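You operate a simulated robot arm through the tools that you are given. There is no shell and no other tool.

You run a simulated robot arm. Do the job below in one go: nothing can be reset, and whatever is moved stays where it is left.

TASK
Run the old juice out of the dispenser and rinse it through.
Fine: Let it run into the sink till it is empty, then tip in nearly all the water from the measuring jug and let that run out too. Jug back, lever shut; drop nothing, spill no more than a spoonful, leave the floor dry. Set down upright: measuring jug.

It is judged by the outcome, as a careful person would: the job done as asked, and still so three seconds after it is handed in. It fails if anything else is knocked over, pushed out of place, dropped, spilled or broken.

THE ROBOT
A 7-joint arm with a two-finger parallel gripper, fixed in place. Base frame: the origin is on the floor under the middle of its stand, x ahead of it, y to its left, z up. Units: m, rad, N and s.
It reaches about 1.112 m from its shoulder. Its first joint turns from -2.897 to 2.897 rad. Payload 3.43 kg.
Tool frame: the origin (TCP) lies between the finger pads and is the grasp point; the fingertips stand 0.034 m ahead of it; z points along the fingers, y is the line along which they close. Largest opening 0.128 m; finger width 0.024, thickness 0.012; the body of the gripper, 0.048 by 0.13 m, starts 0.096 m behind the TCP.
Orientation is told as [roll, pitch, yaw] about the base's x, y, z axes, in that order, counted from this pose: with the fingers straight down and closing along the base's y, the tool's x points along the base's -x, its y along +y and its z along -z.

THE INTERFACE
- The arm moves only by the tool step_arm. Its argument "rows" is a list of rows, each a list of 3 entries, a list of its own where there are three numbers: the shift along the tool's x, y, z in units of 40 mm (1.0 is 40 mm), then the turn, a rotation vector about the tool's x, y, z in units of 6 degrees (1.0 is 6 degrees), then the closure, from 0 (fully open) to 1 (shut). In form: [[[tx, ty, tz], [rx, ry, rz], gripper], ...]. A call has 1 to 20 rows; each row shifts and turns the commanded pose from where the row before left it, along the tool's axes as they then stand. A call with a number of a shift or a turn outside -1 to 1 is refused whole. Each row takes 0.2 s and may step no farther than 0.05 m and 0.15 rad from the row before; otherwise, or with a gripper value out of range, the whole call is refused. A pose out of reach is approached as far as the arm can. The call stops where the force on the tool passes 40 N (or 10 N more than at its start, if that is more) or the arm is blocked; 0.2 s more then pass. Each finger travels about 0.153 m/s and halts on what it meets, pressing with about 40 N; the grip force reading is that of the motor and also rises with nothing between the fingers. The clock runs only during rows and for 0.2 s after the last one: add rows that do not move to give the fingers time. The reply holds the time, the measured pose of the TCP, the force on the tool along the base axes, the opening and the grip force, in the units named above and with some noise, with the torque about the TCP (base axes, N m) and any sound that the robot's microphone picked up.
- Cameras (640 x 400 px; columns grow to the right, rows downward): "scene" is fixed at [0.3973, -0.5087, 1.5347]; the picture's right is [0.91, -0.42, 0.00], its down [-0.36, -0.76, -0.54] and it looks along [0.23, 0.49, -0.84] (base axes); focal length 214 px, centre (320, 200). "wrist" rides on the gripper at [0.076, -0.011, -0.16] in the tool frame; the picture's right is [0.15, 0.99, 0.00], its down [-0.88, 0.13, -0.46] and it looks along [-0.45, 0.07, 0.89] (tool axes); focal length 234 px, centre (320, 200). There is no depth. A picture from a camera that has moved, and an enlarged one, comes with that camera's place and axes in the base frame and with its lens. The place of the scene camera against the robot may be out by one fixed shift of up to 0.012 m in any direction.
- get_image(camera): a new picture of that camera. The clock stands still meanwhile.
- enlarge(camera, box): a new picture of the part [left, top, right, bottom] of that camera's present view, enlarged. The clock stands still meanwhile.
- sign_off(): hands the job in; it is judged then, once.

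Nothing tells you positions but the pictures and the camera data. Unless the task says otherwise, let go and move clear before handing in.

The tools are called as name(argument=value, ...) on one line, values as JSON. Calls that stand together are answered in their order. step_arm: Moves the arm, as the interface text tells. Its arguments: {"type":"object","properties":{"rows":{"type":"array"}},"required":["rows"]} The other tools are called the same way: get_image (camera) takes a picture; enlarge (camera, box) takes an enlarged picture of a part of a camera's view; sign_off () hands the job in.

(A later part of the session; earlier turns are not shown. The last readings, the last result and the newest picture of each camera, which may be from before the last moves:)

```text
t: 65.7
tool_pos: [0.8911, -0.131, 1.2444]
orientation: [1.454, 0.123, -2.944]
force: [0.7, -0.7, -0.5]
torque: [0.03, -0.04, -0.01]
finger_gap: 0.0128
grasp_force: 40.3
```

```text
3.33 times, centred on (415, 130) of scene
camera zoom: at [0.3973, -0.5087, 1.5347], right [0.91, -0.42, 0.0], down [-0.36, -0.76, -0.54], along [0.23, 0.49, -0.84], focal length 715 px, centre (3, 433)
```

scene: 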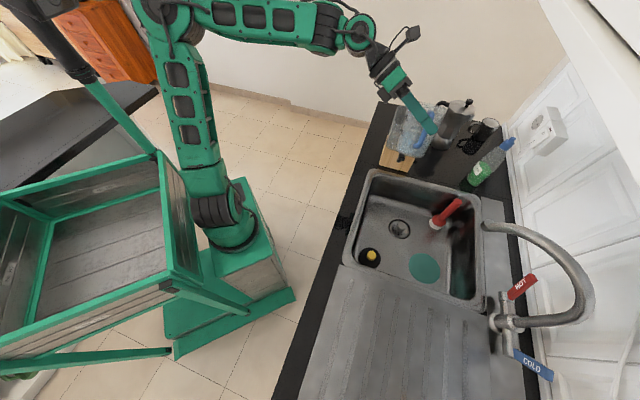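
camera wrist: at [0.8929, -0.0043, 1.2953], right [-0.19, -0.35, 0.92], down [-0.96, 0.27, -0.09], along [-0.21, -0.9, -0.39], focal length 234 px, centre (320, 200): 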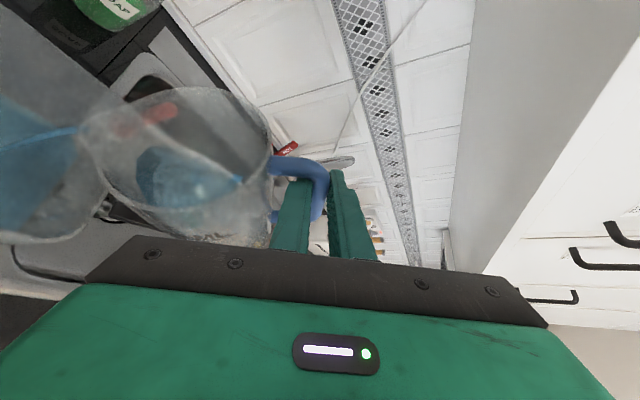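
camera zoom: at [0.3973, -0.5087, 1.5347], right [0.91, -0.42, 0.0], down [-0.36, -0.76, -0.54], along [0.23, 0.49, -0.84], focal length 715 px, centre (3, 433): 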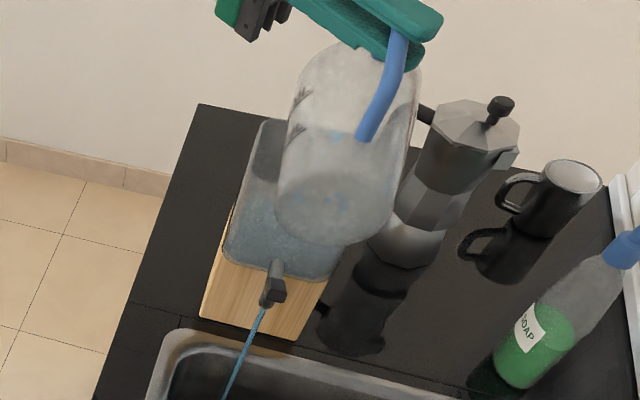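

Only a thin trickle is left. I tilt to about 90° and hold to let it drain.

step_arm(rows=[[[0.132, 0.02, -0.091], [-0.236, 0, -0.344], 1], [[0.132, 0.027, -0.091], [-0.236, 0, -0.344], 1], [[0.131, 0.034, -0.09], [-0.236, 0, -0.344], 1], [[0.13, 0.041, -0.089], [-0.236, 0, -0.344], 1], [[0, 0, 0], [0, 0, 0], 1], [[0, 0, 0], [0, 0, 0], 1], [[0, 0, 0], [0, 0, 0], 1], [[0, 0, 0], [0, 0, 0], 1], [[0, 0, 0], [0, 0, 0], 1]])

enlarge(camera="wrist", box=[0, 70, 280, 260])

enlarge(camera="scene", box=[350, 70, 480, 190])

```text
t: 67.7
tool_pos: [0.9091, -0.1125, 1.2512]
orientation: [1.553, -0.021, -2.933]
force: [-0.1, -0.4, -1.3]
torque: [0.0, -0.06, 0.01]
finger_gap: 0.0129
grasp_force: 39.9
```

```text
2.11 times, centred on (140, 165) of wrist
camera zoom: at [0.9502, 0.0582, 1.2428], right [0.17, 0.02, 0.99], down [-0.95, 0.26, 0.16], along [-0.26, -0.96, 0.06], focal length 493 px, centre (699, 274)
```

zoom: 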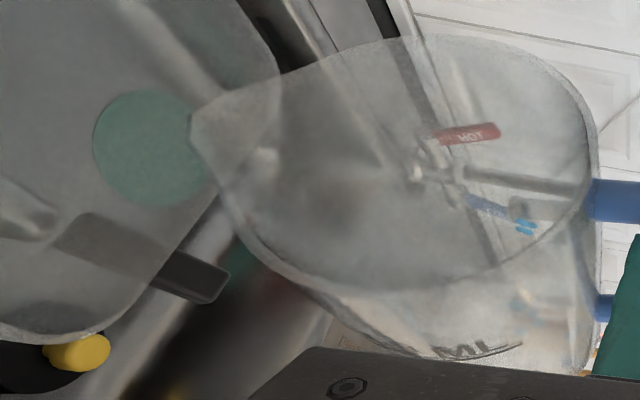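

```text
3.33 times, centred on (415, 130) of scene
camera zoom: at [0.3973, -0.5087, 1.5347], right [0.91, -0.42, 0.0], down [-0.36, -0.76, -0.54], along [0.23, 0.49, -0.84], focal length 715 px, centre (3, 433)
```

zoom: 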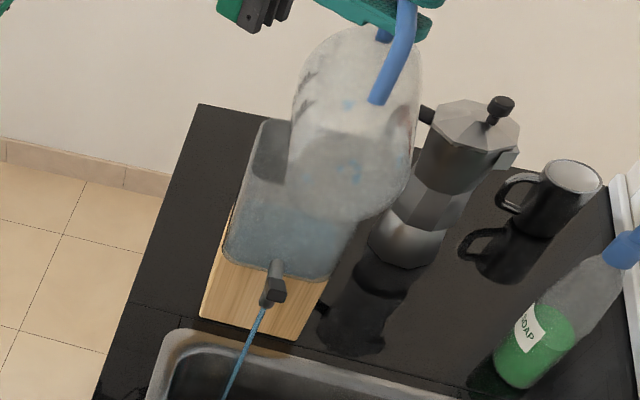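

The jug is empty apart from a drop or two, and rinse water is running out of the tap. I tilt the jug back up along the same path over the bin.

step_arm(rows=[[[-0.268, -0.073, 0.184], [0.472, 0, 0.687], 1], [[-0.272, -0.044, 0.187], [0.472, 0, 0.687], 1], [[-0.246, -0.045, 0.169], [0.472, 0, 0.687], 1], [[-0.248, -0.019, 0.171], [0.472, 0, 0.687], 1], [[-0.241, -0.02, 0.166], [0.472, 0, 0.687], 1], [[-0.241, 0.006, 0.166], [0.472, 0, 0.687], 1], [[-0.208, 0.019, 0.143], [0.472, 0, 0.687], 1], [[-0.206, 0.04, 0.141], [0.472, 0, 0.687], 1], [[-0.173, 0.07, 0.119], [0.472, 0, 0.687], 1], [[-0.167, 0.088, 0.115], [0.472, 0, 0.687], 1]])

get_image(camera="wrist")

enlarge(camera="scene", box=[350, 70, 480, 190])

```text
t: 69.8
tool_pos: [0.8361, -0.1887, 1.215]
orientation: [0.962, 0.657, 3.12]
force: [0.7, 0.3, -1.8]
torque: [-0.06, 0.04, -0.05]
finger_gap: 0.0127
grasp_force: 40.2
```

```text
taken
camera wrist: at [0.8482, -0.0523, 1.3264], right [-0.39, -0.56, 0.73], down [-0.92, 0.32, -0.25], along [-0.09, -0.77, -0.64], focal length 234 px, centre (320, 200)
```

wrist: 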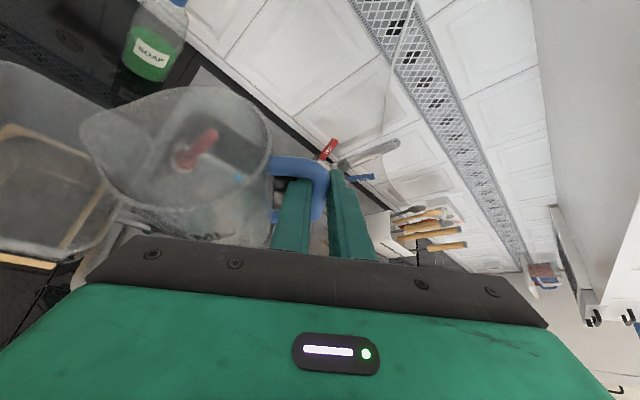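

```text
3.33 times, centred on (415, 130) of scene
camera zoom: at [0.3973, -0.5087, 1.5347], right [0.91, -0.42, 0.0], down [-0.36, -0.76, -0.54], along [0.23, 0.49, -0.84], focal length 715 px, centre (3, 433)
```

zoom: 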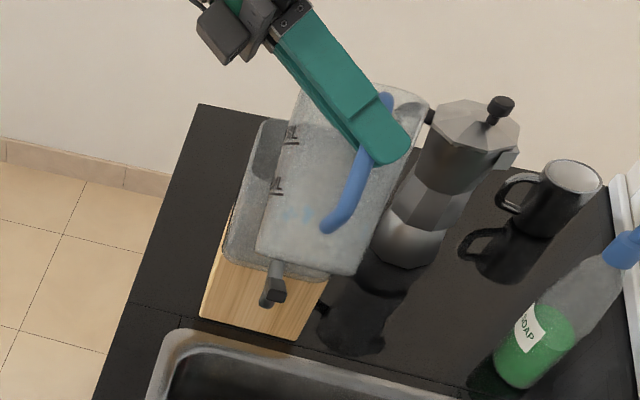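

The bin looks drained already. I bring the jug fully upright while backing it away toward the sink.

step_arm(rows=[[[-0.212, 0.142, 0.045], [0.472, 0, 0.687], 1], [[-0.202, 0.16, 0.038], [0.472, 0, 0.687], 1], [[-0.189, 0.175, 0.03], [0.472, 0, 0.687], 1], [[-0.177, 0.188, 0.021], [0.472, 0, 0.687], 1], [[-0.162, 0.202, 0.011], [0.472, 0, 0.687], 1], [[-0.148, 0.213, 0.001], [0.472, 0, 0.687], 1], [[-0.131, 0.223, -0.01], [0.472, 0, 0.687], 1], [[-0.115, 0.231, -0.021], [0.472, 0, 0.687], 1], [[0, 0, 0], [0, 0, 0], 1]])

get_image(camera="wrist")

get_image(camera="scene")

```text
t: 71.8
tool_pos: [0.763, -0.2252, 1.1961]
orientation: [0.012, 0.943, 2.388]
force: [-0.7, 0.3, -1.4]
torque: [-0.05, 0.08, 0.02]
finger_gap: 0.0129
grasp_force: 40.0
```

```text
taken
camera wrist: at [0.7106, -0.1594, 1.3517], right [-0.62, -0.77, 0.13], down [-0.73, 0.52, -0.44], along [0.28, -0.37, -0.89], focal length 234 px, centre (320, 200)
```

wrist: 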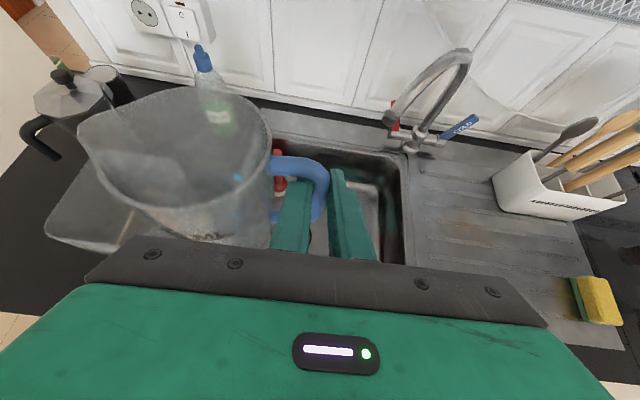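

```text
taken
```

scene: 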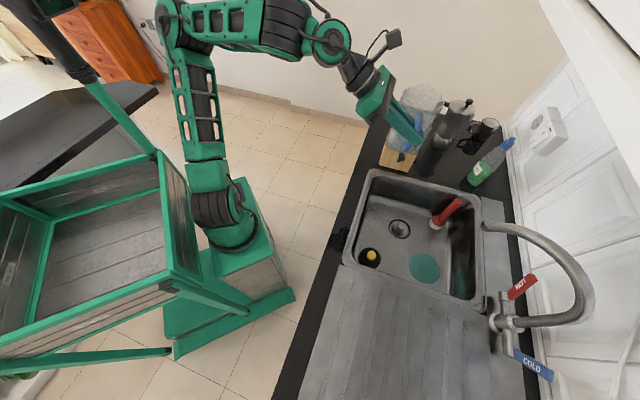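

The jug is upright again. I correct the small pitch error and retrace the turn back over the sink.

step_arm(rows=[[[0, 0, 0], [0.115, 0.258, 0], 1], [[-0.17, 0.235, -0.054], [-0.774, 0, 0.528], 1], [[-0.157, 0.248, -0.034], [-0.774, 0, 0.528], 1], [[-0.142, 0.258, -0.014], [-0.774, 0, 0.528], 1], [[-0.128, 0.265, 0.008], [-0.774, 0, 0.528], 1], [[-0.113, 0.271, 0.029], [-0.774, 0, 0.528], 1], [[-0.098, 0.273, 0.052], [-0.774, 0, 0.528], 1], [[-0.083, 0.273, 0.074], [-0.774, 0, 0.528], 1], [[-0.068, 0.27, 0.096], [-0.774, 0, 0.528], 1], [[-0.053, 0.265, 0.118], [-0.774, 0, 0.528], 1], [[-0.039, 0.257, 0.139], [-0.774, 0, 0.528], 1], [[-0.025, 0.247, 0.159], [-0.774, 0, 0.528], 1], [[-0.011, 0.234, 0.179], [-0.774, 0, 0.528], 1], [[0.002, 0.219, 0.197], [-0.774, 0, 0.528], 1], [[0.013, 0.202, 0.214], [-0.774, 0, 0.528], 1], [[0.024, 0.183, 0.23], [-0.774, 0, 0.528], 1], [[0.034, 0.162, 0.244], [-0.774, 0, 0.528], 1]])

get_image(camera="wrist")

get_image(camera="scene")

```text
t: 75.5
tool_pos: [0.5947, -0.2736, 1.1269]
orientation: [0.004, 0.975, 0.821]
force: [-0.4, -0.2, -0.7]
torque: [0.05, 0.09, 0.01]
finger_gap: 0.013
grasp_force: 39.5
```

```text
taken
camera wrist: at [0.6645, -0.2177, 1.2796], right [-0.78, 0.62, 0.12], down [0.5, 0.73, -0.47], along [-0.38, -0.31, -0.87], focal length 234 px, centre (320, 200)
```

wrist: 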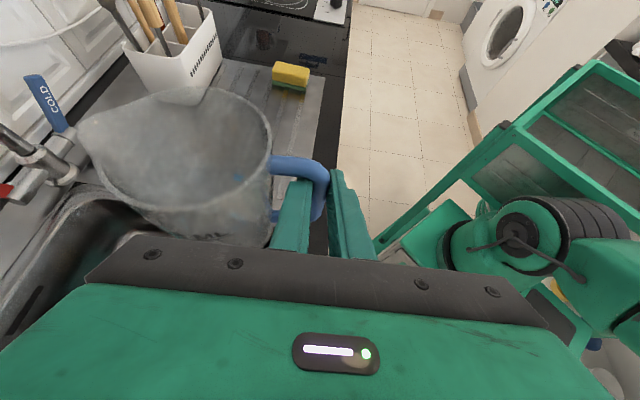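

```text
taken
```

scene: 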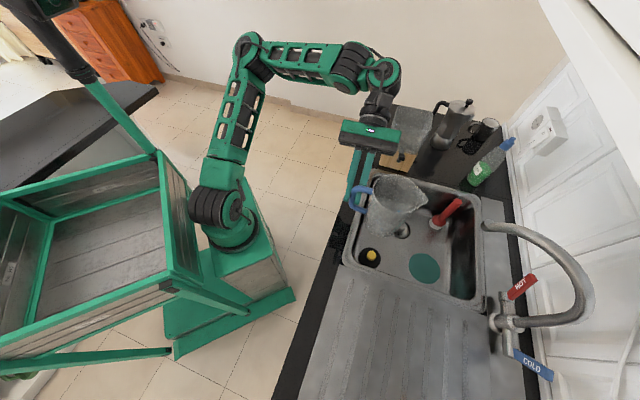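

The jug is back in its original heading, empty, hanging securely on the fingers. I carry it back over its old spot and lower it most of the way.

step_arm(rows=[[[0.16, -0.04, 0.24], [0, 0, -0.05], 1], [[0.323, 0, 0.477], [0, 0, 0], 1], [[0.323, 0, 0.477], [0, 0, 0], 1], [[0.323, 0, 0.477], [0, 0, 0], 1], [[0.323, 0, 0.477], [0, 0, 0], 1], [[0.323, 0, 0.477], [0, 0, 0], 1], [[0.323, 0, 0.477], [0, 0, 0], 1], [[0.323, 0, 0.477], [0, 0, 0], 1], [[0.323, 0, 0.477], [0, 0, 0], 1], [[0.323, 0, 0.477], [0, 0, 0], 1], [[0.323, 0, 0.477], [0, 0, 0], 1], [[0.323, 0, 0.477], [0, 0, 0], 1], [[0.16, 0, 0.24], [0, 0, 0], 1], [[0, 0, 0], [0, 0, 0], 1]])

get_image(camera="wrist")

enlarge(camera="scene", box=[280, 260, 440, 400])

```text
t: 78.5
tool_pos: [0.4078, -0.4764, 1.1254]
orientation: [0.013, 0.974, 0.83]
force: [0.5, 0.0, -1.3]
torque: [0.03, 0.04, 0.01]
finger_gap: 0.0132
grasp_force: 39.7
```

```text
taken
camera wrist: at [0.4778, -0.4215, 1.279], right [-0.78, 0.61, 0.13], down [0.5, 0.73, -0.47], along [-0.38, -0.3, -0.87], focal length 234 px, centre (320, 200)
```

wrist: 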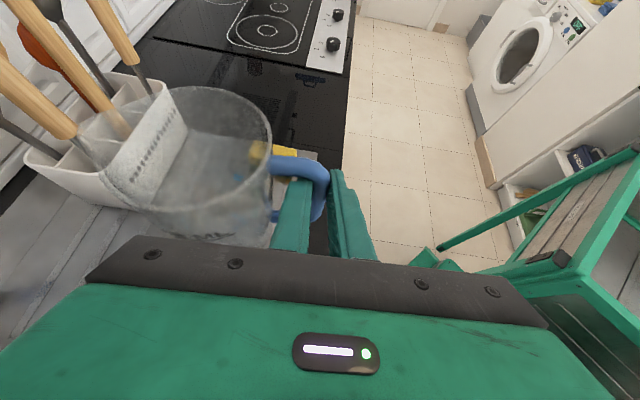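

```text
2.86 times, centred on (360, 330) of scene
camera zoom: at [0.3973, -0.5087, 1.5347], right [0.91, -0.42, 0.0], down [-0.36, -0.76, -0.54], along [0.23, 0.49, -0.84], focal length 613 px, centre (206, -171)
```

zoom: 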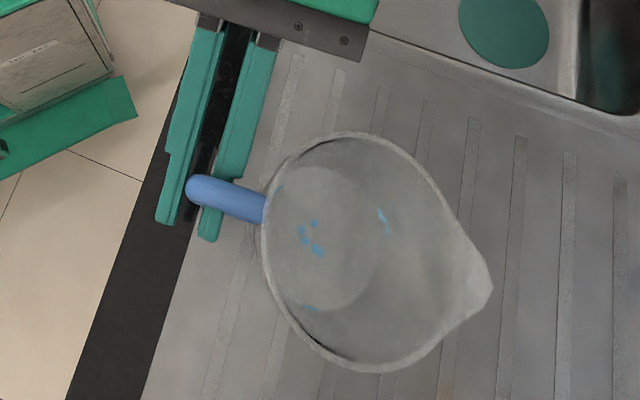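

The jug is right above its old place with only a few droplets left in it. I lower it to just above the drainboard.

step_arm(rows=[[[-0.3625, 0, 0.2454], [-0.04, 0, 0.08], 1], [[-0.3625, 0, 0.2454], [0, 0, 0], 1], [[-0.3625, 0, 0.2454], [0, 0, 0], 1], [[-0.3625, 0, 0.2454], [0, 0, 0], 1], [[-0.3625, 0, 0.2454], [0, 0, 0], 1], [[-0.3625, 0, 0.2454], [0, 0, 0], 1], [[-0.3625, 0, 0.2454], [0, 0, 0], 1], [[-0.26, 0, 0.176], [0, 0, 0], 1], [[0, 0, 0], [0, 0, 0], 1]])

enlarge(camera="wrist", box=[60, 80, 380, 260])

enlarge(camera="scene", box=[280, 260, 440, 400])

```text
t: 80.5
tool_pos: [0.4086, -0.4775, 0.9905]
orientation: [0.004, 0.975, 0.818]
force: [0.1, 0.8, -2.1]
torque: [0.08, 0.07, 0.01]
finger_gap: 0.013
grasp_force: 40.1
```

```text
2.00 times, centred on (220, 170) of wrist
camera zoom: at [0.477, -0.4214, 1.1431], right [-0.78, 0.62, 0.12], down [0.5, 0.72, -0.47], along [-0.38, -0.3, -0.87], focal length 468 px, centre (520, 260)
```

zoom: 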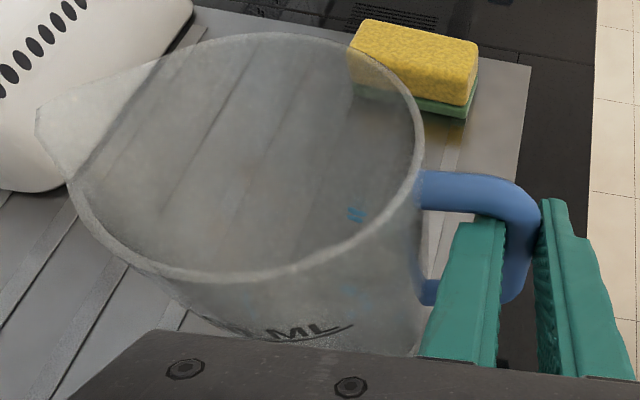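

```text
2.86 times, centred on (360, 330) of scene
camera zoom: at [0.3973, -0.5087, 1.5347], right [0.91, -0.42, 0.0], down [-0.36, -0.76, -0.54], along [0.23, 0.49, -0.84], focal length 613 px, centre (206, -171)
```

zoom: 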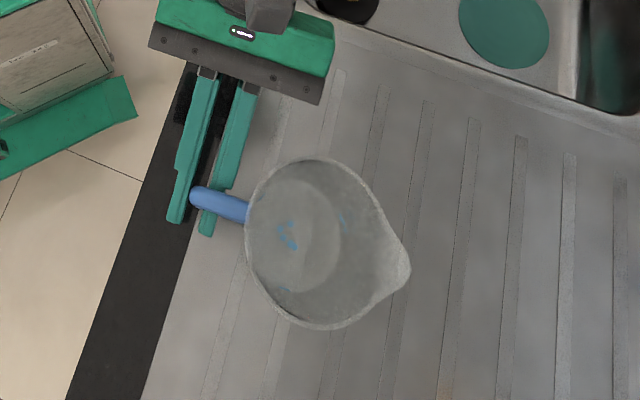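

I lower the last part in small steps, watching the force for touchdown.

step_arm(rows=[[[-0.052, 0, 0.035], [0, 0, 0], 1], [[-0.052, 0, 0.035], [0, 0, 0], 1], [[-0.052, 0, 0.035], [0, 0, 0], 1], [[-0.052, 0, 0.035], [0, 0, 0], 1], [[-0.052, 0, 0.035], [0, 0, 0], 1], [[-0.052, 0, 0.035], [0, 0, 0], 1], [[0, 0, 0], [0, 0, 0], 1]])

step_arm(rows=[[[-0.041, 0, 0.028], [0, 0, 0], 1], [[-0.041, 0, 0.028], [0, 0, 0], 1], [[0, 0, 0], [0, 0, 0], 1]])

step_arm(rows=[[[-0.041, 0, 0.028], [0, 0, 0], 1], [[0, 0, 0], [0, 0, 0], 1]])

```text
t: 82.0
tool_pos: [0.4074, -0.4784, 0.9733]
orientation: [0.003, 0.974, 0.819]
force: [0.4, -0.7, -0.9]
torque: [0.1, 0.08, -0.01]
finger_gap: 0.0129
grasp_force: 40.7
```

```text
t: 82.8
tool_pos: [0.407, -0.4772, 0.9716]
orientation: [0.003, 0.974, 0.816]
force: [0.4, 0.0, -1.9]
torque: [0.07, 0.04, -0.01]
finger_gap: 0.0131
grasp_force: 40.2
```

```text
t: 83.5
tool_pos: [0.4079, -0.4761, 0.968]
orientation: [0.005, 0.975, 0.816]
force: [0.4, -0.4, -0.9]
torque: [0.09, 0.07, -0.02]
finger_gap: 0.0131
grasp_force: 39.8
```

No touchdown yet at z 0.968. I continue in 2 mm steps.

step_arm(rows=[[[-0.041, 0, 0.028], [0, 0, 0], 1], [[0, 0, 0], [0, 0, 0], 1]])

step_arm(rows=[[[-0.041, 0, 0.028], [0, 0, 0], 1], [[0, 0, 0], [0, 0, 0], 1]])

step_arm(rows=[[[-0.041, 0, 0.028], [0, 0, 0], 1], [[0, 0, 0], [0, 0, 0], 1]])

enlarge(camera="wrist", box=[200, 90, 400, 250])

```text
t: 84.0
tool_pos: [0.4072, -0.478, 0.9671]
orientation: [0.003, 0.977, 0.815]
force: [-2.0, 1.0, 11.2]
torque: [-0.22, -0.23, -0.04]
finger_gap: 0.0129
grasp_force: 40.2
```

```text
t: 84.7
tool_pos: [0.4059, -0.4773, 0.9657]
orientation: [-0.002, 0.975, 0.811]
force: [-6.0, 2.3, 27.9]
torque: [-0.86, -0.25, -0.09]
finger_gap: 0.0133
grasp_force: 39.9
```

```text
t: 85.2
tool_pos: [0.4057, -0.4758, 0.9639]
orientation: [0.001, 0.976, 0.815]
force: [-5.3, 2.2, 27.6]
torque: [-0.78, -0.36, -0.09]
finger_gap: 0.0129
grasp_force: 39.7
```

```text
2.50 times, centred on (300, 170) of wrist
camera zoom: at [0.4764, -0.4205, 1.1172], right [-0.78, 0.62, 0.12], down [0.5, 0.72, -0.47], along [-0.38, -0.31, -0.87], focal length 585 px, centre (370, 275)
```

zoom: 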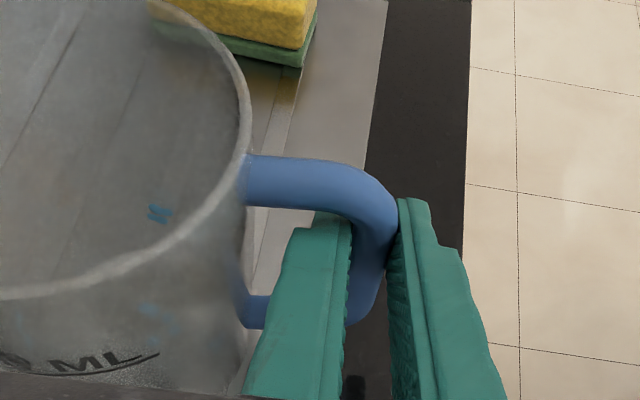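

Touchdown happened around z 0.967 and I pressed a little further than needed. I ease back up 3 mm to unload before opening.

step_arm(rows=[[[0.062, 0, -0.042], [0, 0, 0], 1], [[0, 0, 0], [0, 0, 0], 1]])

```text
t: 85.8
tool_pos: [0.4082, -0.4753, 0.9649]
orientation: [0.009, 0.97, 0.826]
force: [-0.3, 0.0, -1.5]
torque: [0.06, 0.01, 0.0]
finger_gap: 0.0128
grasp_force: 39.8
```

Unloaded now. I lower 1 mm so the base just touches, then open the fingers gradually.

step_arm(rows=[[[-0.0207, 0, 0.014], [0, 0, 0], 1], [[0, 0, 0], [0, 0, 0], 1]])

```text
t: 86.5
tool_pos: [0.407, -0.4774, 0.9657]
orientation: [0.006, 0.974, 0.819]
force: [-0.5, -0.1, 0.4]
torque: [-0.04, -0.03, -0.05]
finger_gap: 0.0129
grasp_force: 40.2
```

The weight is on the drainboard. I open the fingers.

step_arm(rows=[[[0, 0, 0], [0, 0, 0], 0.88], [[0, 0, 0], [0, 0, 0], 0.84], [[0, 0, 0], [0, 0, 0], 0.78], [[0, 0, 0], [0, 0, 0], 0.74], [[0, 0, 0], [0, 0, 0], 0.74]])

enlarge(camera="wrist", box=[60, 80, 380, 260])

enlarge(camera="scene", box=[280, 260, 440, 400])

```text
t: 87.7
tool_pos: [0.4069, -0.4761, 0.9657]
orientation: [0.004, 0.973, 0.817]
force: [-0.4, -0.4, 0.2]
torque: [-0.01, 0.02, -0.02]
finger_gap: 0.0333
grasp_force: 0.0
```

```text
2.00 times, centred on (220, 170) of wrist
camera zoom: at [0.4773, -0.4211, 1.1184], right [-0.78, 0.62, 0.12], down [0.5, 0.72, -0.47], along [-0.38, -0.3, -0.87], focal length 468 px, centre (520, 260)
```

zoom: 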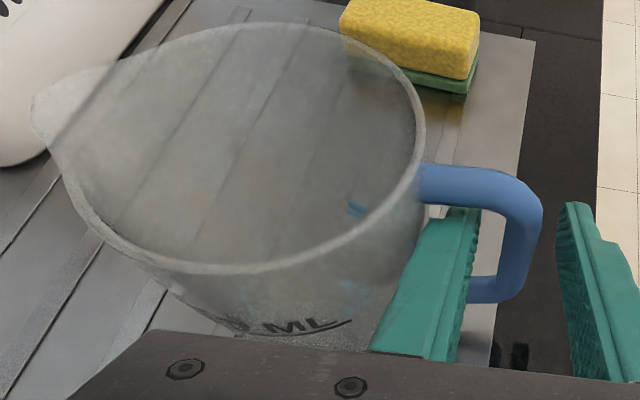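

```text
2.86 times, centred on (360, 330) of scene
camera zoom: at [0.3973, -0.5087, 1.5347], right [0.91, -0.42, 0.0], down [-0.36, -0.76, -0.54], along [0.23, 0.49, -0.84], focal length 613 px, centre (206, -171)
```

zoom: 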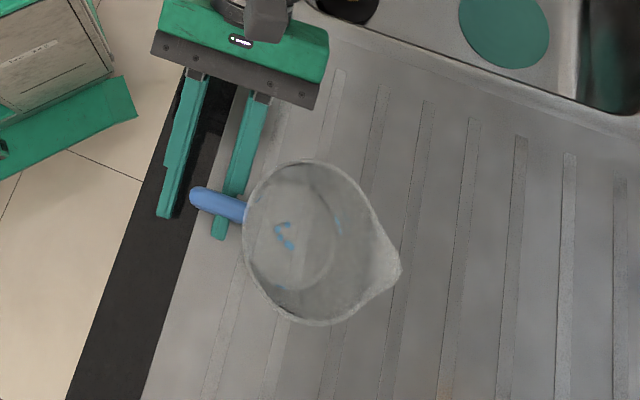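

The jug stands upright on its own. I drop the fingers a few millimetres to centre them in the loop, then withdraw along the finger axis.

step_arm(rows=[[[-0.08, 0, 0.056], [0, 0, 0], 0.74], [[-0.08, 0, 0.056], [0, 0, 0], 0.74], [[0, 0, 0], [0, 0, 0], 0.74], [[0, 0, -0.25], [0, 0, 0], 0.74], [[0, 0, -0.4], [0, 0, 0], 0.74], [[0, 0, -0.4], [0, 0, 0], 0.74], [[0, 0, -0.5], [0, 0, 0], 0.74], [[0, 0, -0.5], [0, 0, 0], 0.74], [[0, 0, -0.5], [0, 0, 0], 0.74], [[0, 0, -0.5], [0, 0, 0], 0.74]])

get_image(camera="wrist")

enlarge(camera="scene", box=[280, 280, 440, 380])

enlarge(camera="scene", box=[350, 80, 480, 200])

```text
t: 89.8
tool_pos: [0.4766, -0.4042, 1.0263]
orientation: [0.008, 0.973, 0.82]
force: [0.5, -0.1, 0.6]
torque: [0.0, -0.02, 0.0]
finger_gap: 0.0333
grasp_force: 0.1
```

```text
taken
camera wrist: at [0.5465, -0.348, 1.1788], right [-0.78, 0.62, 0.12], down [0.5, 0.73, -0.47], along [-0.38, -0.3, -0.87], focal length 234 px, centre (320, 200)
```

wrist: 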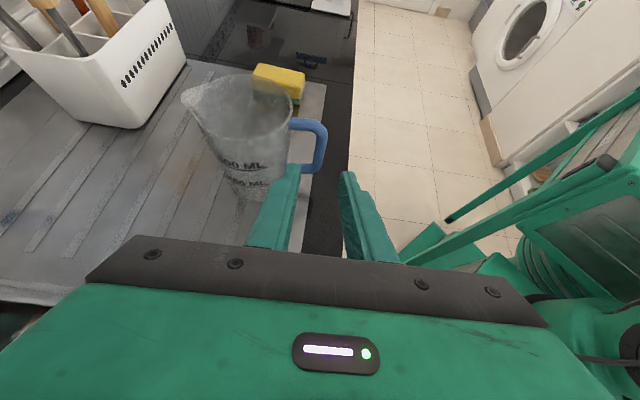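

```text
4.00 times, centred on (360, 330) of scene
camera zoom: at [0.3973, -0.5087, 1.5347], right [0.91, -0.42, 0.0], down [-0.36, -0.76, -0.54], along [0.23, 0.49, -0.84], focal length 858 px, centre (160, -320)
```

zoom: 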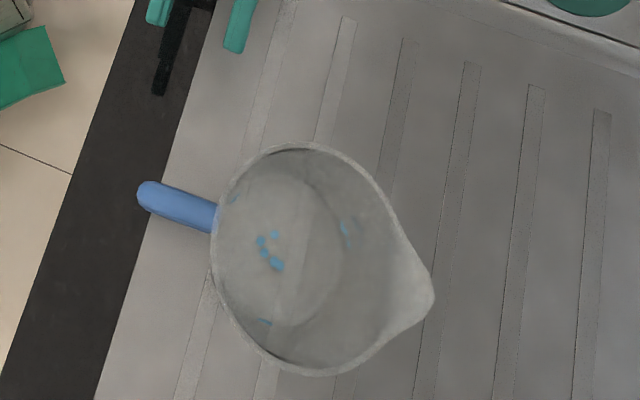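

```text
3.33 times, centred on (415, 140) of scene
camera zoom: at [0.3973, -0.5087, 1.5347], right [0.91, -0.42, 0.0], down [-0.36, -0.76, -0.54], along [0.23, 0.49, -0.84], focal length 715 px, centre (3, 400)
```

zoom: 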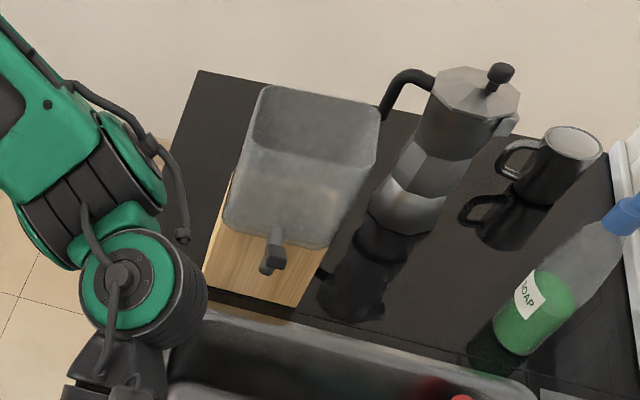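

The jug is back within a few millimetres of where it stood, and the bin is empty with no stream. Next is the lever: I raise the gripper, close the fingers and swing round to the room side of the tap.

step_arm(rows=[[[0.413, 0, -0.281], [0, 0, 0], 0.74], [[0.413, 0, -0.281], [0, 0, 0], 0.74], [[0.413, 0, -0.281], [0, 0, 0], 0.8], [[-0.164, 0, -0.623], [0, 0, 0], 0.9], [[-0.164, 0, -0.623], [0, 0, 0], 1], [[-0.164, 0, -0.623], [0, 0, 0], 1], [[-0.164, 0, -0.623], [0, 0, 0], 1], [[-0.164, 0, -0.623], [0, 0, 0], 1], [[-0.164, 0, -0.623], [0, 0, 0], 1], [[-0.164, 0, -0.623], [0, 0, 0], 1]])

step_arm(rows=[[[-0.176, 0.048, -0.258], [0.774, 0, -0.528], 1], [[-0.178, 0.017, -0.261], [0.774, 0, -0.528], 1], [[-0.178, -0.014, -0.261], [0.774, 0, -0.528], 1], [[-0.176, -0.045, -0.259], [0.774, 0, -0.528], 1], [[-0.173, -0.076, -0.254], [0.774, 0, -0.528], 1], [[-0.168, -0.105, -0.246], [0.774, 0, -0.528], 1], [[-0.161, -0.134, -0.237], [0.774, 0, -0.528], 1], [[-0.153, -0.162, -0.225], [0.774, 0, -0.528], 1], [[-0.143, -0.187, -0.21], [0.774, 0, -0.528], 1], [[-0.132, -0.211, -0.194], [0.774, 0, -0.528], 1], [[-0.12, -0.233, -0.176], [0.774, 0, -0.528], 1], [[-0.106, -0.253, -0.156], [0.774, 0, -0.528], 1], [[-0.092, -0.271, -0.135], [0.774, 0, -0.528], 1], [[-0.077, -0.285, -0.113], [0.774, 0, -0.528], 1], [[-0.061, -0.297, -0.089], [0.774, 0, -0.528], 1], [[-0.044, -0.306, -0.064], [0.774, 0, -0.528], 1]])

get_image(camera="wrist")

get_image(camera="scene")

```text
t: 92.0
tool_pos: [0.5942, -0.2806, 1.1456]
orientation: [0.005, 0.974, 0.818]
force: [-0.2, 0.0, 1.0]
torque: [0.0, 0.0, 0.0]
finger_gap: 0.0
grasp_force: 33.0
```

```text
t: 95.7
tool_pos: [0.6844, -0.2013, 1.1314]
orientation: [-0.067, 0.895, 2.164]
force: [1.2, 1.8, -0.2]
torque: [-0.11, 0.07, -0.18]
finger_gap: 0.0001
grasp_force: 33.4
stopped in row 16: the arm was blocked; the commanded pose is now the measured one
```

```text
taken
camera wrist: at [0.6419, -0.1382, 1.2925], right [-0.74, -0.67, 0.07], down [-0.63, 0.66, -0.41], along [0.22, -0.35, -0.91], focal length 234 px, centre (320, 200)
```

wrist: 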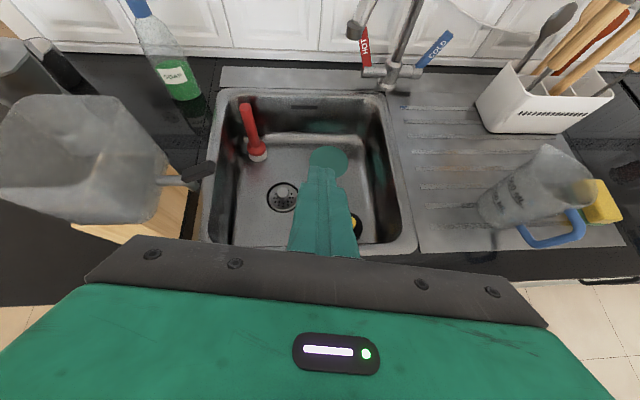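

```text
taken
```

scene: 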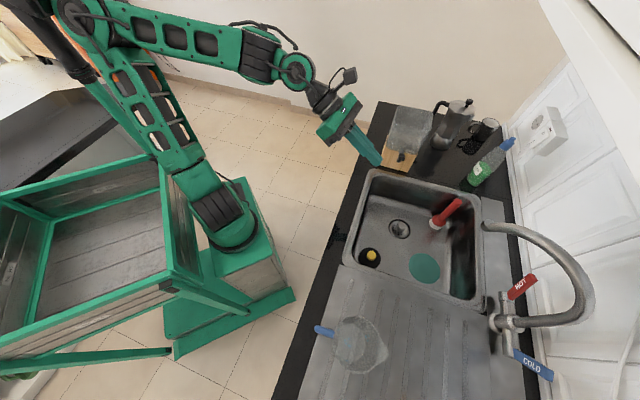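

The arm stopped near a joint limit because it was too folded, but I have a good view of the open lever. I'll enlarge it.

enlarge(camera="wrist", box=[110, 120, 270, 240])

enlarge(camera="scene", box=[360, 100, 440, 180])

```text
3.33 times, centred on (190, 180) of wrist
camera zoom: at [0.6419, -0.1382, 1.2925], right [-0.74, -0.67, 0.07], down [-0.63, 0.66, -0.41], along [0.22, -0.35, -0.91], focal length 781 px, centre (753, 267)
```

zoom: 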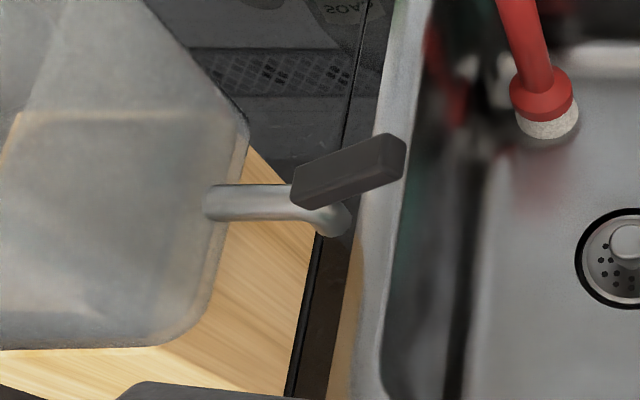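

```text
5.00 times, centred on (400, 140) of scene
camera zoom: at [0.3973, -0.5087, 1.5347], right [0.91, -0.42, 0.0], down [-0.36, -0.76, -0.54], along [0.23, 0.49, -0.84], focal length 1072 px, centre (-80, 500)
```

zoom: 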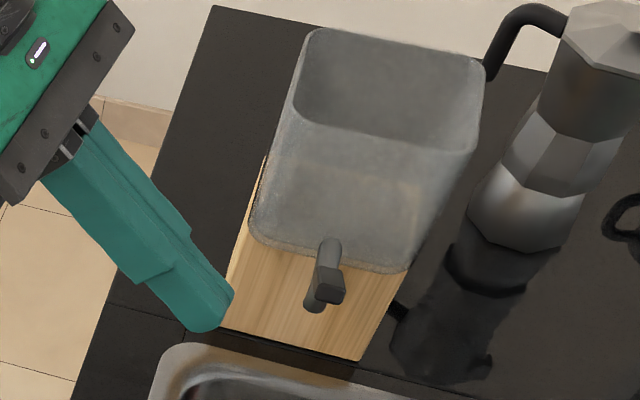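

The lever leans about 66° forward, from a pivot near f 0.492, z 0.995 to a tip near f 0.447, z 1.015. I shift along the counter to unfold the arm and straighten the gripper.

step_arm(rows=[[[0, -0.5, 0], [0, 0, 0], 1], [[0, -0.5, 0], [0, 0, 0], 1], [[0, -0.4, 0], [0.525, 0.36, -0.635], 1], [[0, -0.4, 0], [0.525, 0.36, -0.635], 1], [[0, 0, 0], [0, 0, 0], 1]])

get_image(camera="wrist")

```text
t: 96.8
tool_pos: [0.7435, -0.1438, 1.1395]
orientation: [0.012, 0.99, 2.42]
force: [-0.6, 0.7, 0.1]
torque: [0.01, 0.01, -0.02]
finger_gap: 0.0
grasp_force: 33.2
```

```text
taken
camera wrist: at [0.6827, -0.0731, 1.2916], right [-0.6, -0.79, 0.13], down [-0.73, 0.48, -0.49], along [0.32, -0.39, -0.86], focal length 234 px, centre (320, 200)
```

wrist: 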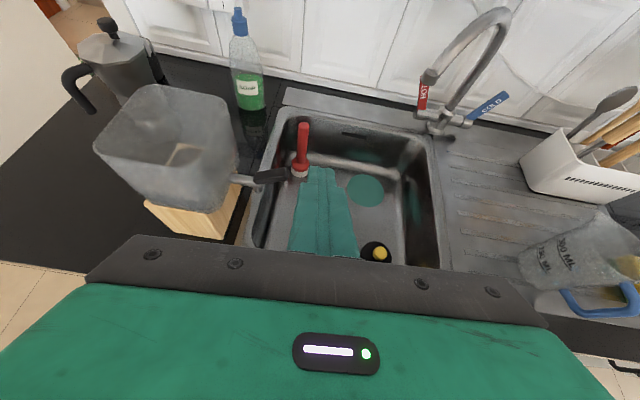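

The tap and lever are in view to the left of the fingers. I level the gripper more, move to just in front of the lever and check.

step_arm(rows=[[[0, 0.4, 0], [-0.155, 1, 0.18], 1], [[0, 0.36, 0], [0, 1, 0], 1], [[-0.289, 0, 0.63], [0, 0, 0], 1], [[-0.289, 0, 0.63], [0, 0, 0], 1], [[-0.289, 0, 0.63], [0, 0, 0], 1], [[-0.289, 0, 0.63], [0, 0, 0], 1], [[0, 0, 0], [0, 0, 0], 1]])

get_image(camera="wrist")

enlarge(camera="scene", box=[360, 100, 440, 180])

```text
t: 98.5
tool_pos: [0.7792, -0.2105, 1.0636]
orientation: [0.025, 1.211, 2.422]
force: [-0.1, 0.2, -0.5]
torque: [0.03, 0.0, 0.0]
finger_gap: 0.0
grasp_force: 32.8
```

```text
taken
camera wrist: at [0.6979, -0.1192, 1.1914], right [-0.63, -0.76, 0.15], down [-0.63, 0.4, -0.66], along [0.45, -0.51, -0.73], focal length 234 px, centre (320, 200)
```

wrist: 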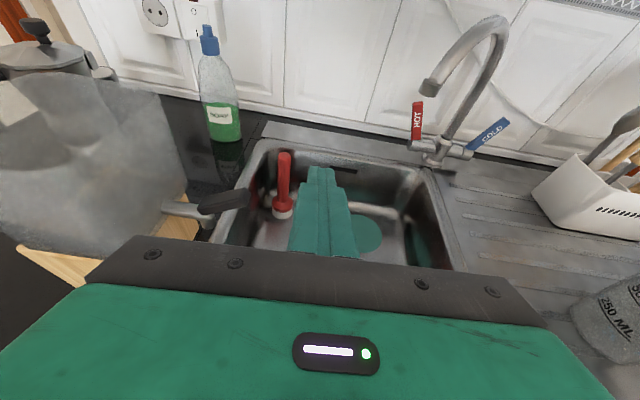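

```text
5.00 times, centred on (400, 140) of scene
camera zoom: at [0.3973, -0.5087, 1.5347], right [0.91, -0.42, 0.0], down [-0.36, -0.76, -0.54], along [0.23, 0.49, -0.84], focal length 1072 px, centre (-80, 500)
```

zoom: 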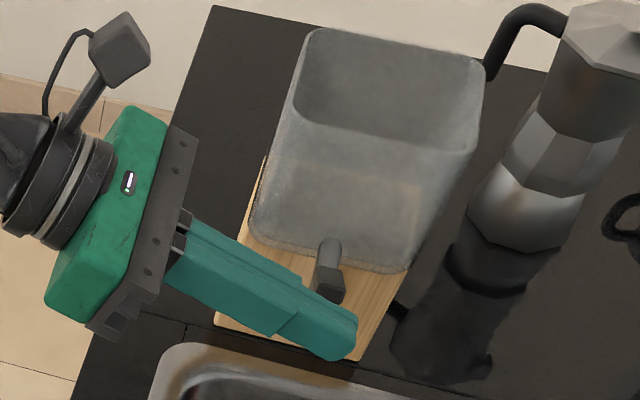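

enlarge(camera="wrist", box=[150, 150, 350, 270])

```text
3.20 times, centred on (250, 210) of wrist
camera zoom: at [0.6979, -0.1192, 1.1914], right [-0.63, -0.76, 0.15], down [-0.63, 0.4, -0.66], along [0.45, -0.51, -0.73], focal length 749 px, centre (544, 168)
```

zoom: 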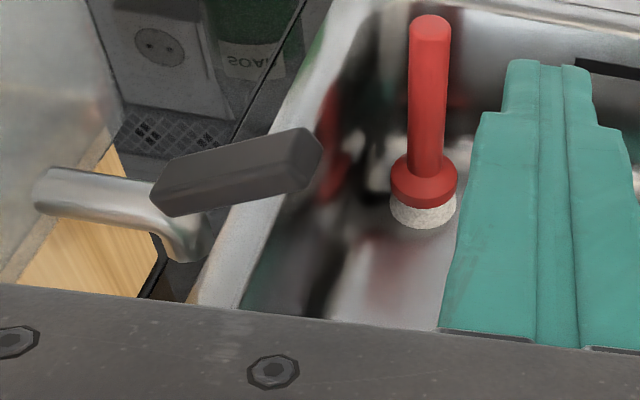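

I have a clear side view: the lever's underside runs from about (f 0.489, z 0.999) to (f 0.444, z 1.022). I lower the closed fingers in front of it, then slide them underneath.

step_arm(rows=[[[-0.4475, 0, 0.205], [0, 0, 0], 1], [[-0.4475, 0, 0.205], [0, 0, 0], 1], [[-0.4475, 0, 0.205], [0, 0, 0], 1], [[-0.4475, 0, 0.205], [0, 0, 0], 1], [[0, -0.3, 0], [0, 0, 0], 1], [[0, -0.3, 0], [0, 0, 0], 1], [[0, -0.3, 0], [0, 0, 0], 1], [[0, -0.3, 0], [0, 0, 0], 1], [[0, 0, 0], [0, 0, 0], 1]])

enlarge(camera="wrist", box=[180, 130, 380, 270])

enlarge(camera="scene", box=[360, 100, 440, 180])

```text
t: 100.5
tool_pos: [0.8154, -0.1781, 0.984]
orientation: [0.024, 1.212, 2.423]
force: [0.0, -0.2, -0.4]
torque: [-0.01, 0.01, -0.01]
finger_gap: 0.0
grasp_force: 32.9
```

```text
2.86 times, centred on (280, 200) of wrist
camera zoom: at [0.7333, -0.0877, 1.1124], right [-0.63, -0.76, 0.15], down [-0.63, 0.4, -0.66], along [0.45, -0.51, -0.73], focal length 669 px, centre (434, 200)
```

zoom: 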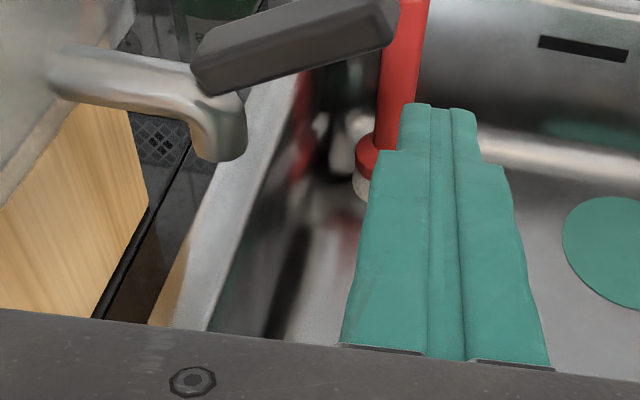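

```text
5.00 times, centred on (400, 140) of scene
camera zoom: at [0.3973, -0.5087, 1.5347], right [0.91, -0.42, 0.0], down [-0.36, -0.76, -0.54], along [0.23, 0.49, -0.84], focal length 1072 px, centre (-80, 500)
```

zoom: 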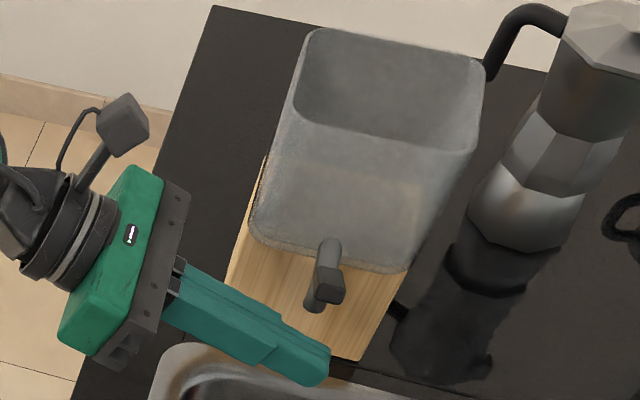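

The fingers are just below the lever tip. I move slightly further under it, then lift to light contact.

step_arm(rows=[[[0, -0.18, 0], [0, 0, 0], 1], [[0, -0.18, 0], [0, 0, 0], 1], [[0.21, 0, -0.079], [0, 0, 0], 1], [[0.21, 0, -0.079], [0, 0, 0], 1], [[0.07, 0, -0.026], [0, 0, 0], 1], [[0, 0, 0], [0, 0, 0], 1]])

enlarge(camera="wrist", box=[180, 110, 380, 250])

```text
t: 101.8
tool_pos: [0.8255, -0.1675, 1.0056]
orientation: [0.027, 1.212, 2.423]
force: [0.6, 0.4, -0.3]
torque: [-0.03, -0.02, -0.02]
finger_gap: 0.0
grasp_force: 33.0
```

```text
2.86 times, centred on (280, 180) of wrist
camera zoom: at [0.7434, -0.077, 1.1334], right [-0.63, -0.76, 0.15], down [-0.63, 0.4, -0.66], along [0.45, -0.51, -0.73], focal length 669 px, centre (434, 257)
```

zoom: 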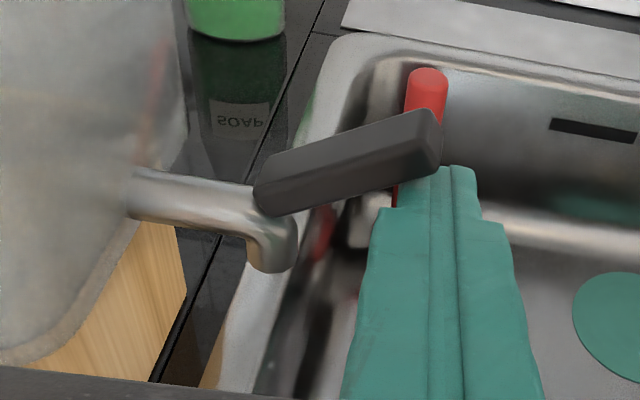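

The fingertips are under the lever end with no contact force yet. I begin pushing it up and back along its arc.

step_arm(rows=[[[0.119, -0.061, -0.045], [0, 0, 0], 1], [[0.119, -0.061, -0.045], [0, 0, 0], 1], [[0.082, -0.082, -0.031], [0, 0, 0], 1], [[0, 0, 0], [0, 0, 0], 1]])

enlarge(camera="wrist", box=[180, 110, 380, 250])

```text
t: 102.8
tool_pos: [0.8313, -0.1622, 1.0197]
orientation: [0.027, 1.211, 2.424]
force: [0.2, 0.0, -0.2]
torque: [0.03, -0.02, -0.01]
finger_gap: 0.0
grasp_force: 32.8
```

```text
2.86 times, centred on (280, 180) of wrist
camera zoom: at [0.7491, -0.0709, 1.1472], right [-0.63, -0.76, 0.15], down [-0.63, 0.4, -0.66], along [0.45, -0.51, -0.73], focal length 669 px, centre (434, 257)
```

zoom: 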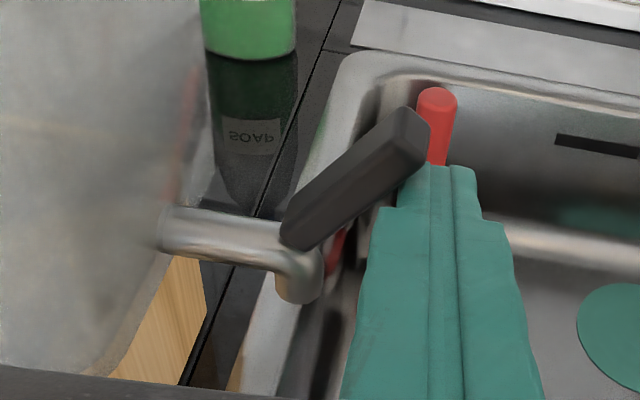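

The lever is swinging up smoothly with negligible force. I continue along the arc.

step_arm(rows=[[[0.061, -0.07, -0.023], [0, 0, 0], 1], [[0.061, -0.1, -0.023], [0, 0, 0], 1], [[0.061, -0.1, -0.023], [0, 0, 0], 1], [[0, 0, 0], [0, 0, 0], 1]])

enlarge(camera="wrist", box=[180, 110, 380, 250])

```text
t: 103.8
tool_pos: [0.8385, -0.1531, 1.0263]
orientation: [0.026, 1.212, 2.423]
force: [-0.1, -0.6, 0.6]
torque: [0.01, -0.02, 0.0]
finger_gap: 0.0002
grasp_force: 32.9
```

```text
2.86 times, centred on (280, 180) of wrist
camera zoom: at [0.7562, -0.0629, 1.1542], right [-0.63, -0.76, 0.15], down [-0.63, 0.4, -0.66], along [0.45, -0.51, -0.73], focal length 669 px, centre (434, 257)
```

zoom: 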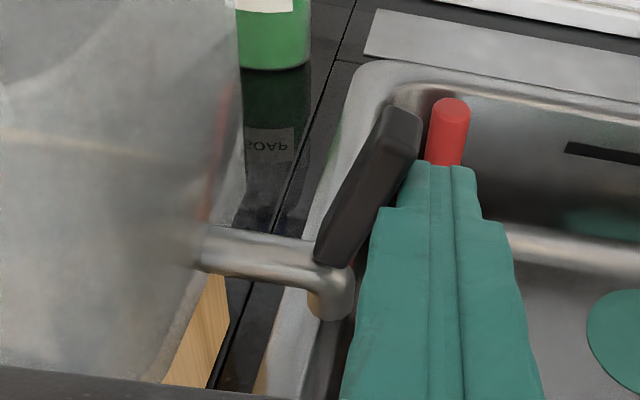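

Nearly upright now. I continue gently, reading the force for the stop.

step_arm(rows=[[[0.048, -0.105, -0.018], [0, 0, 0], 1], [[0.048, -0.105, -0.018], [0, 0, 0], 1], [[0, 0, 0], [0, 0, 0], 1]])

enlarge(camera="wrist", box=[180, 110, 380, 250])

enlarge(camera="scene", box=[370, 95, 450, 185])

```text
t: 104.7
tool_pos: [0.844, -0.1481, 1.0301]
orientation: [0.028, 1.211, 2.425]
force: [-0.4, -0.5, -0.2]
torque: [-0.03, 0.02, 0.03]
finger_gap: 0.0
grasp_force: 32.7
```

```text
2.86 times, centred on (280, 180) of wrist
camera zoom: at [0.7619, -0.0567, 1.1582], right [-0.63, -0.76, 0.15], down [-0.64, 0.4, -0.66], along [0.45, -0.51, -0.73], focal length 669 px, centre (434, 257)
```

zoom: 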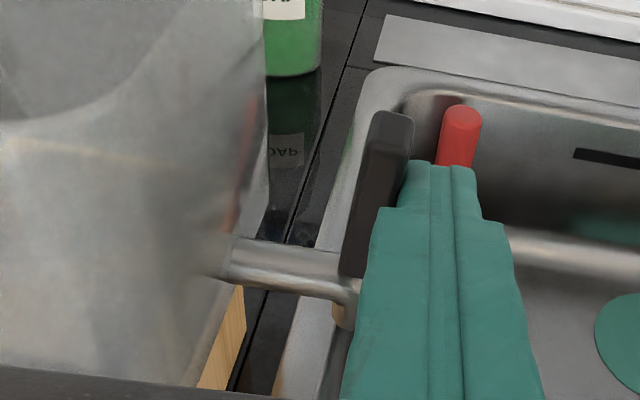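

```text
4.44 times, centred on (410, 140) of scene
camera zoom: at [0.3973, -0.5087, 1.5347], right [0.91, -0.42, 0.0], down [-0.36, -0.76, -0.54], along [0.23, 0.49, -0.84], focal length 953 px, centre (-80, 467)
```

zoom: 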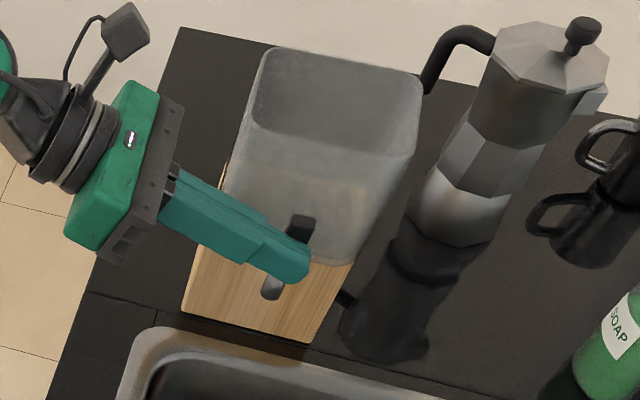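

The lever looks almost vertical. I push in 2 mm steps until the force shows it is against its closed stop.

step_arm(rows=[[[0, -0.05, 0], [0, 0, 0], 1], [[0, -0.05, 0], [0, 0, 0], 1], [[0, 0, 0], [0, 0, 0], 1]])

enlarge(camera="wrist", box=[180, 110, 380, 250])

```text
t: 105.5
tool_pos: [0.8472, -0.1453, 1.0291]
orientation: [0.025, 1.212, 2.422]
force: [0.6, -1.4, 0.0]
torque: [-0.03, 0.0, -0.01]
finger_gap: 0.0001
grasp_force: 33.4
```

```text
2.86 times, centred on (280, 180) of wrist
camera zoom: at [0.7645, -0.0542, 1.1585], right [-0.63, -0.76, 0.15], down [-0.63, 0.4, -0.66], along [0.45, -0.51, -0.73], focal length 669 px, centre (434, 257)
```

zoom: 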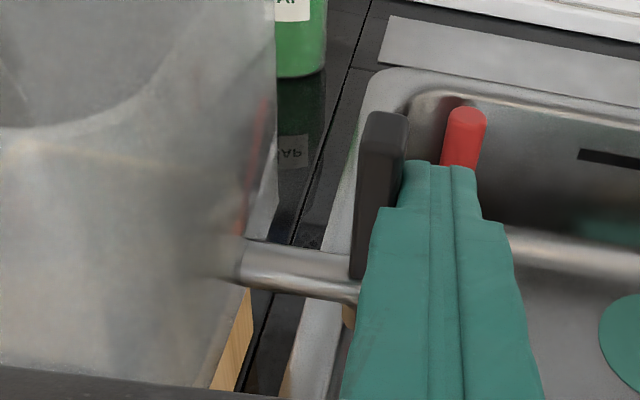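

step_arm(rows=[[[0, -0.05, 0], [0, 0, 0], 1], [[0, 0, 0], [0, 0, 0], 1]])

enlarge(camera="wrist", box=[180, 110, 380, 250])

```text
t: 106.0
tool_pos: [0.8483, -0.1437, 1.0316]
orientation: [0.027, 1.213, 2.423]
force: [-3.3, -5.0, 4.5]
torque: [-0.11, -0.06, -0.2]
finger_gap: 0.0
grasp_force: 32.7
```

```text
2.86 times, centred on (280, 180) of wrist
camera zoom: at [0.7657, -0.0528, 1.1589], right [-0.63, -0.76, 0.15], down [-0.63, 0.4, -0.66], along [0.45, -0.51, -0.73], focal length 669 px, centre (434, 257)
```

zoom: 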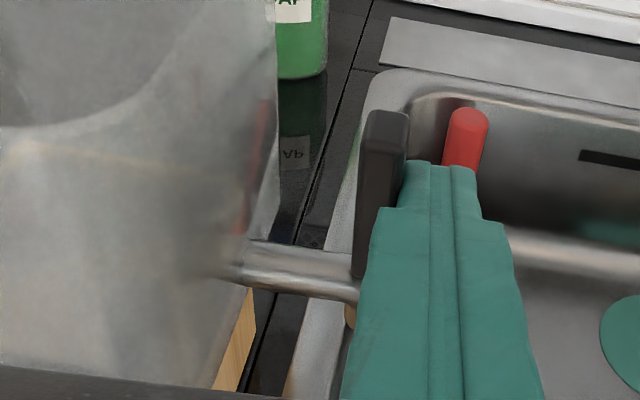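

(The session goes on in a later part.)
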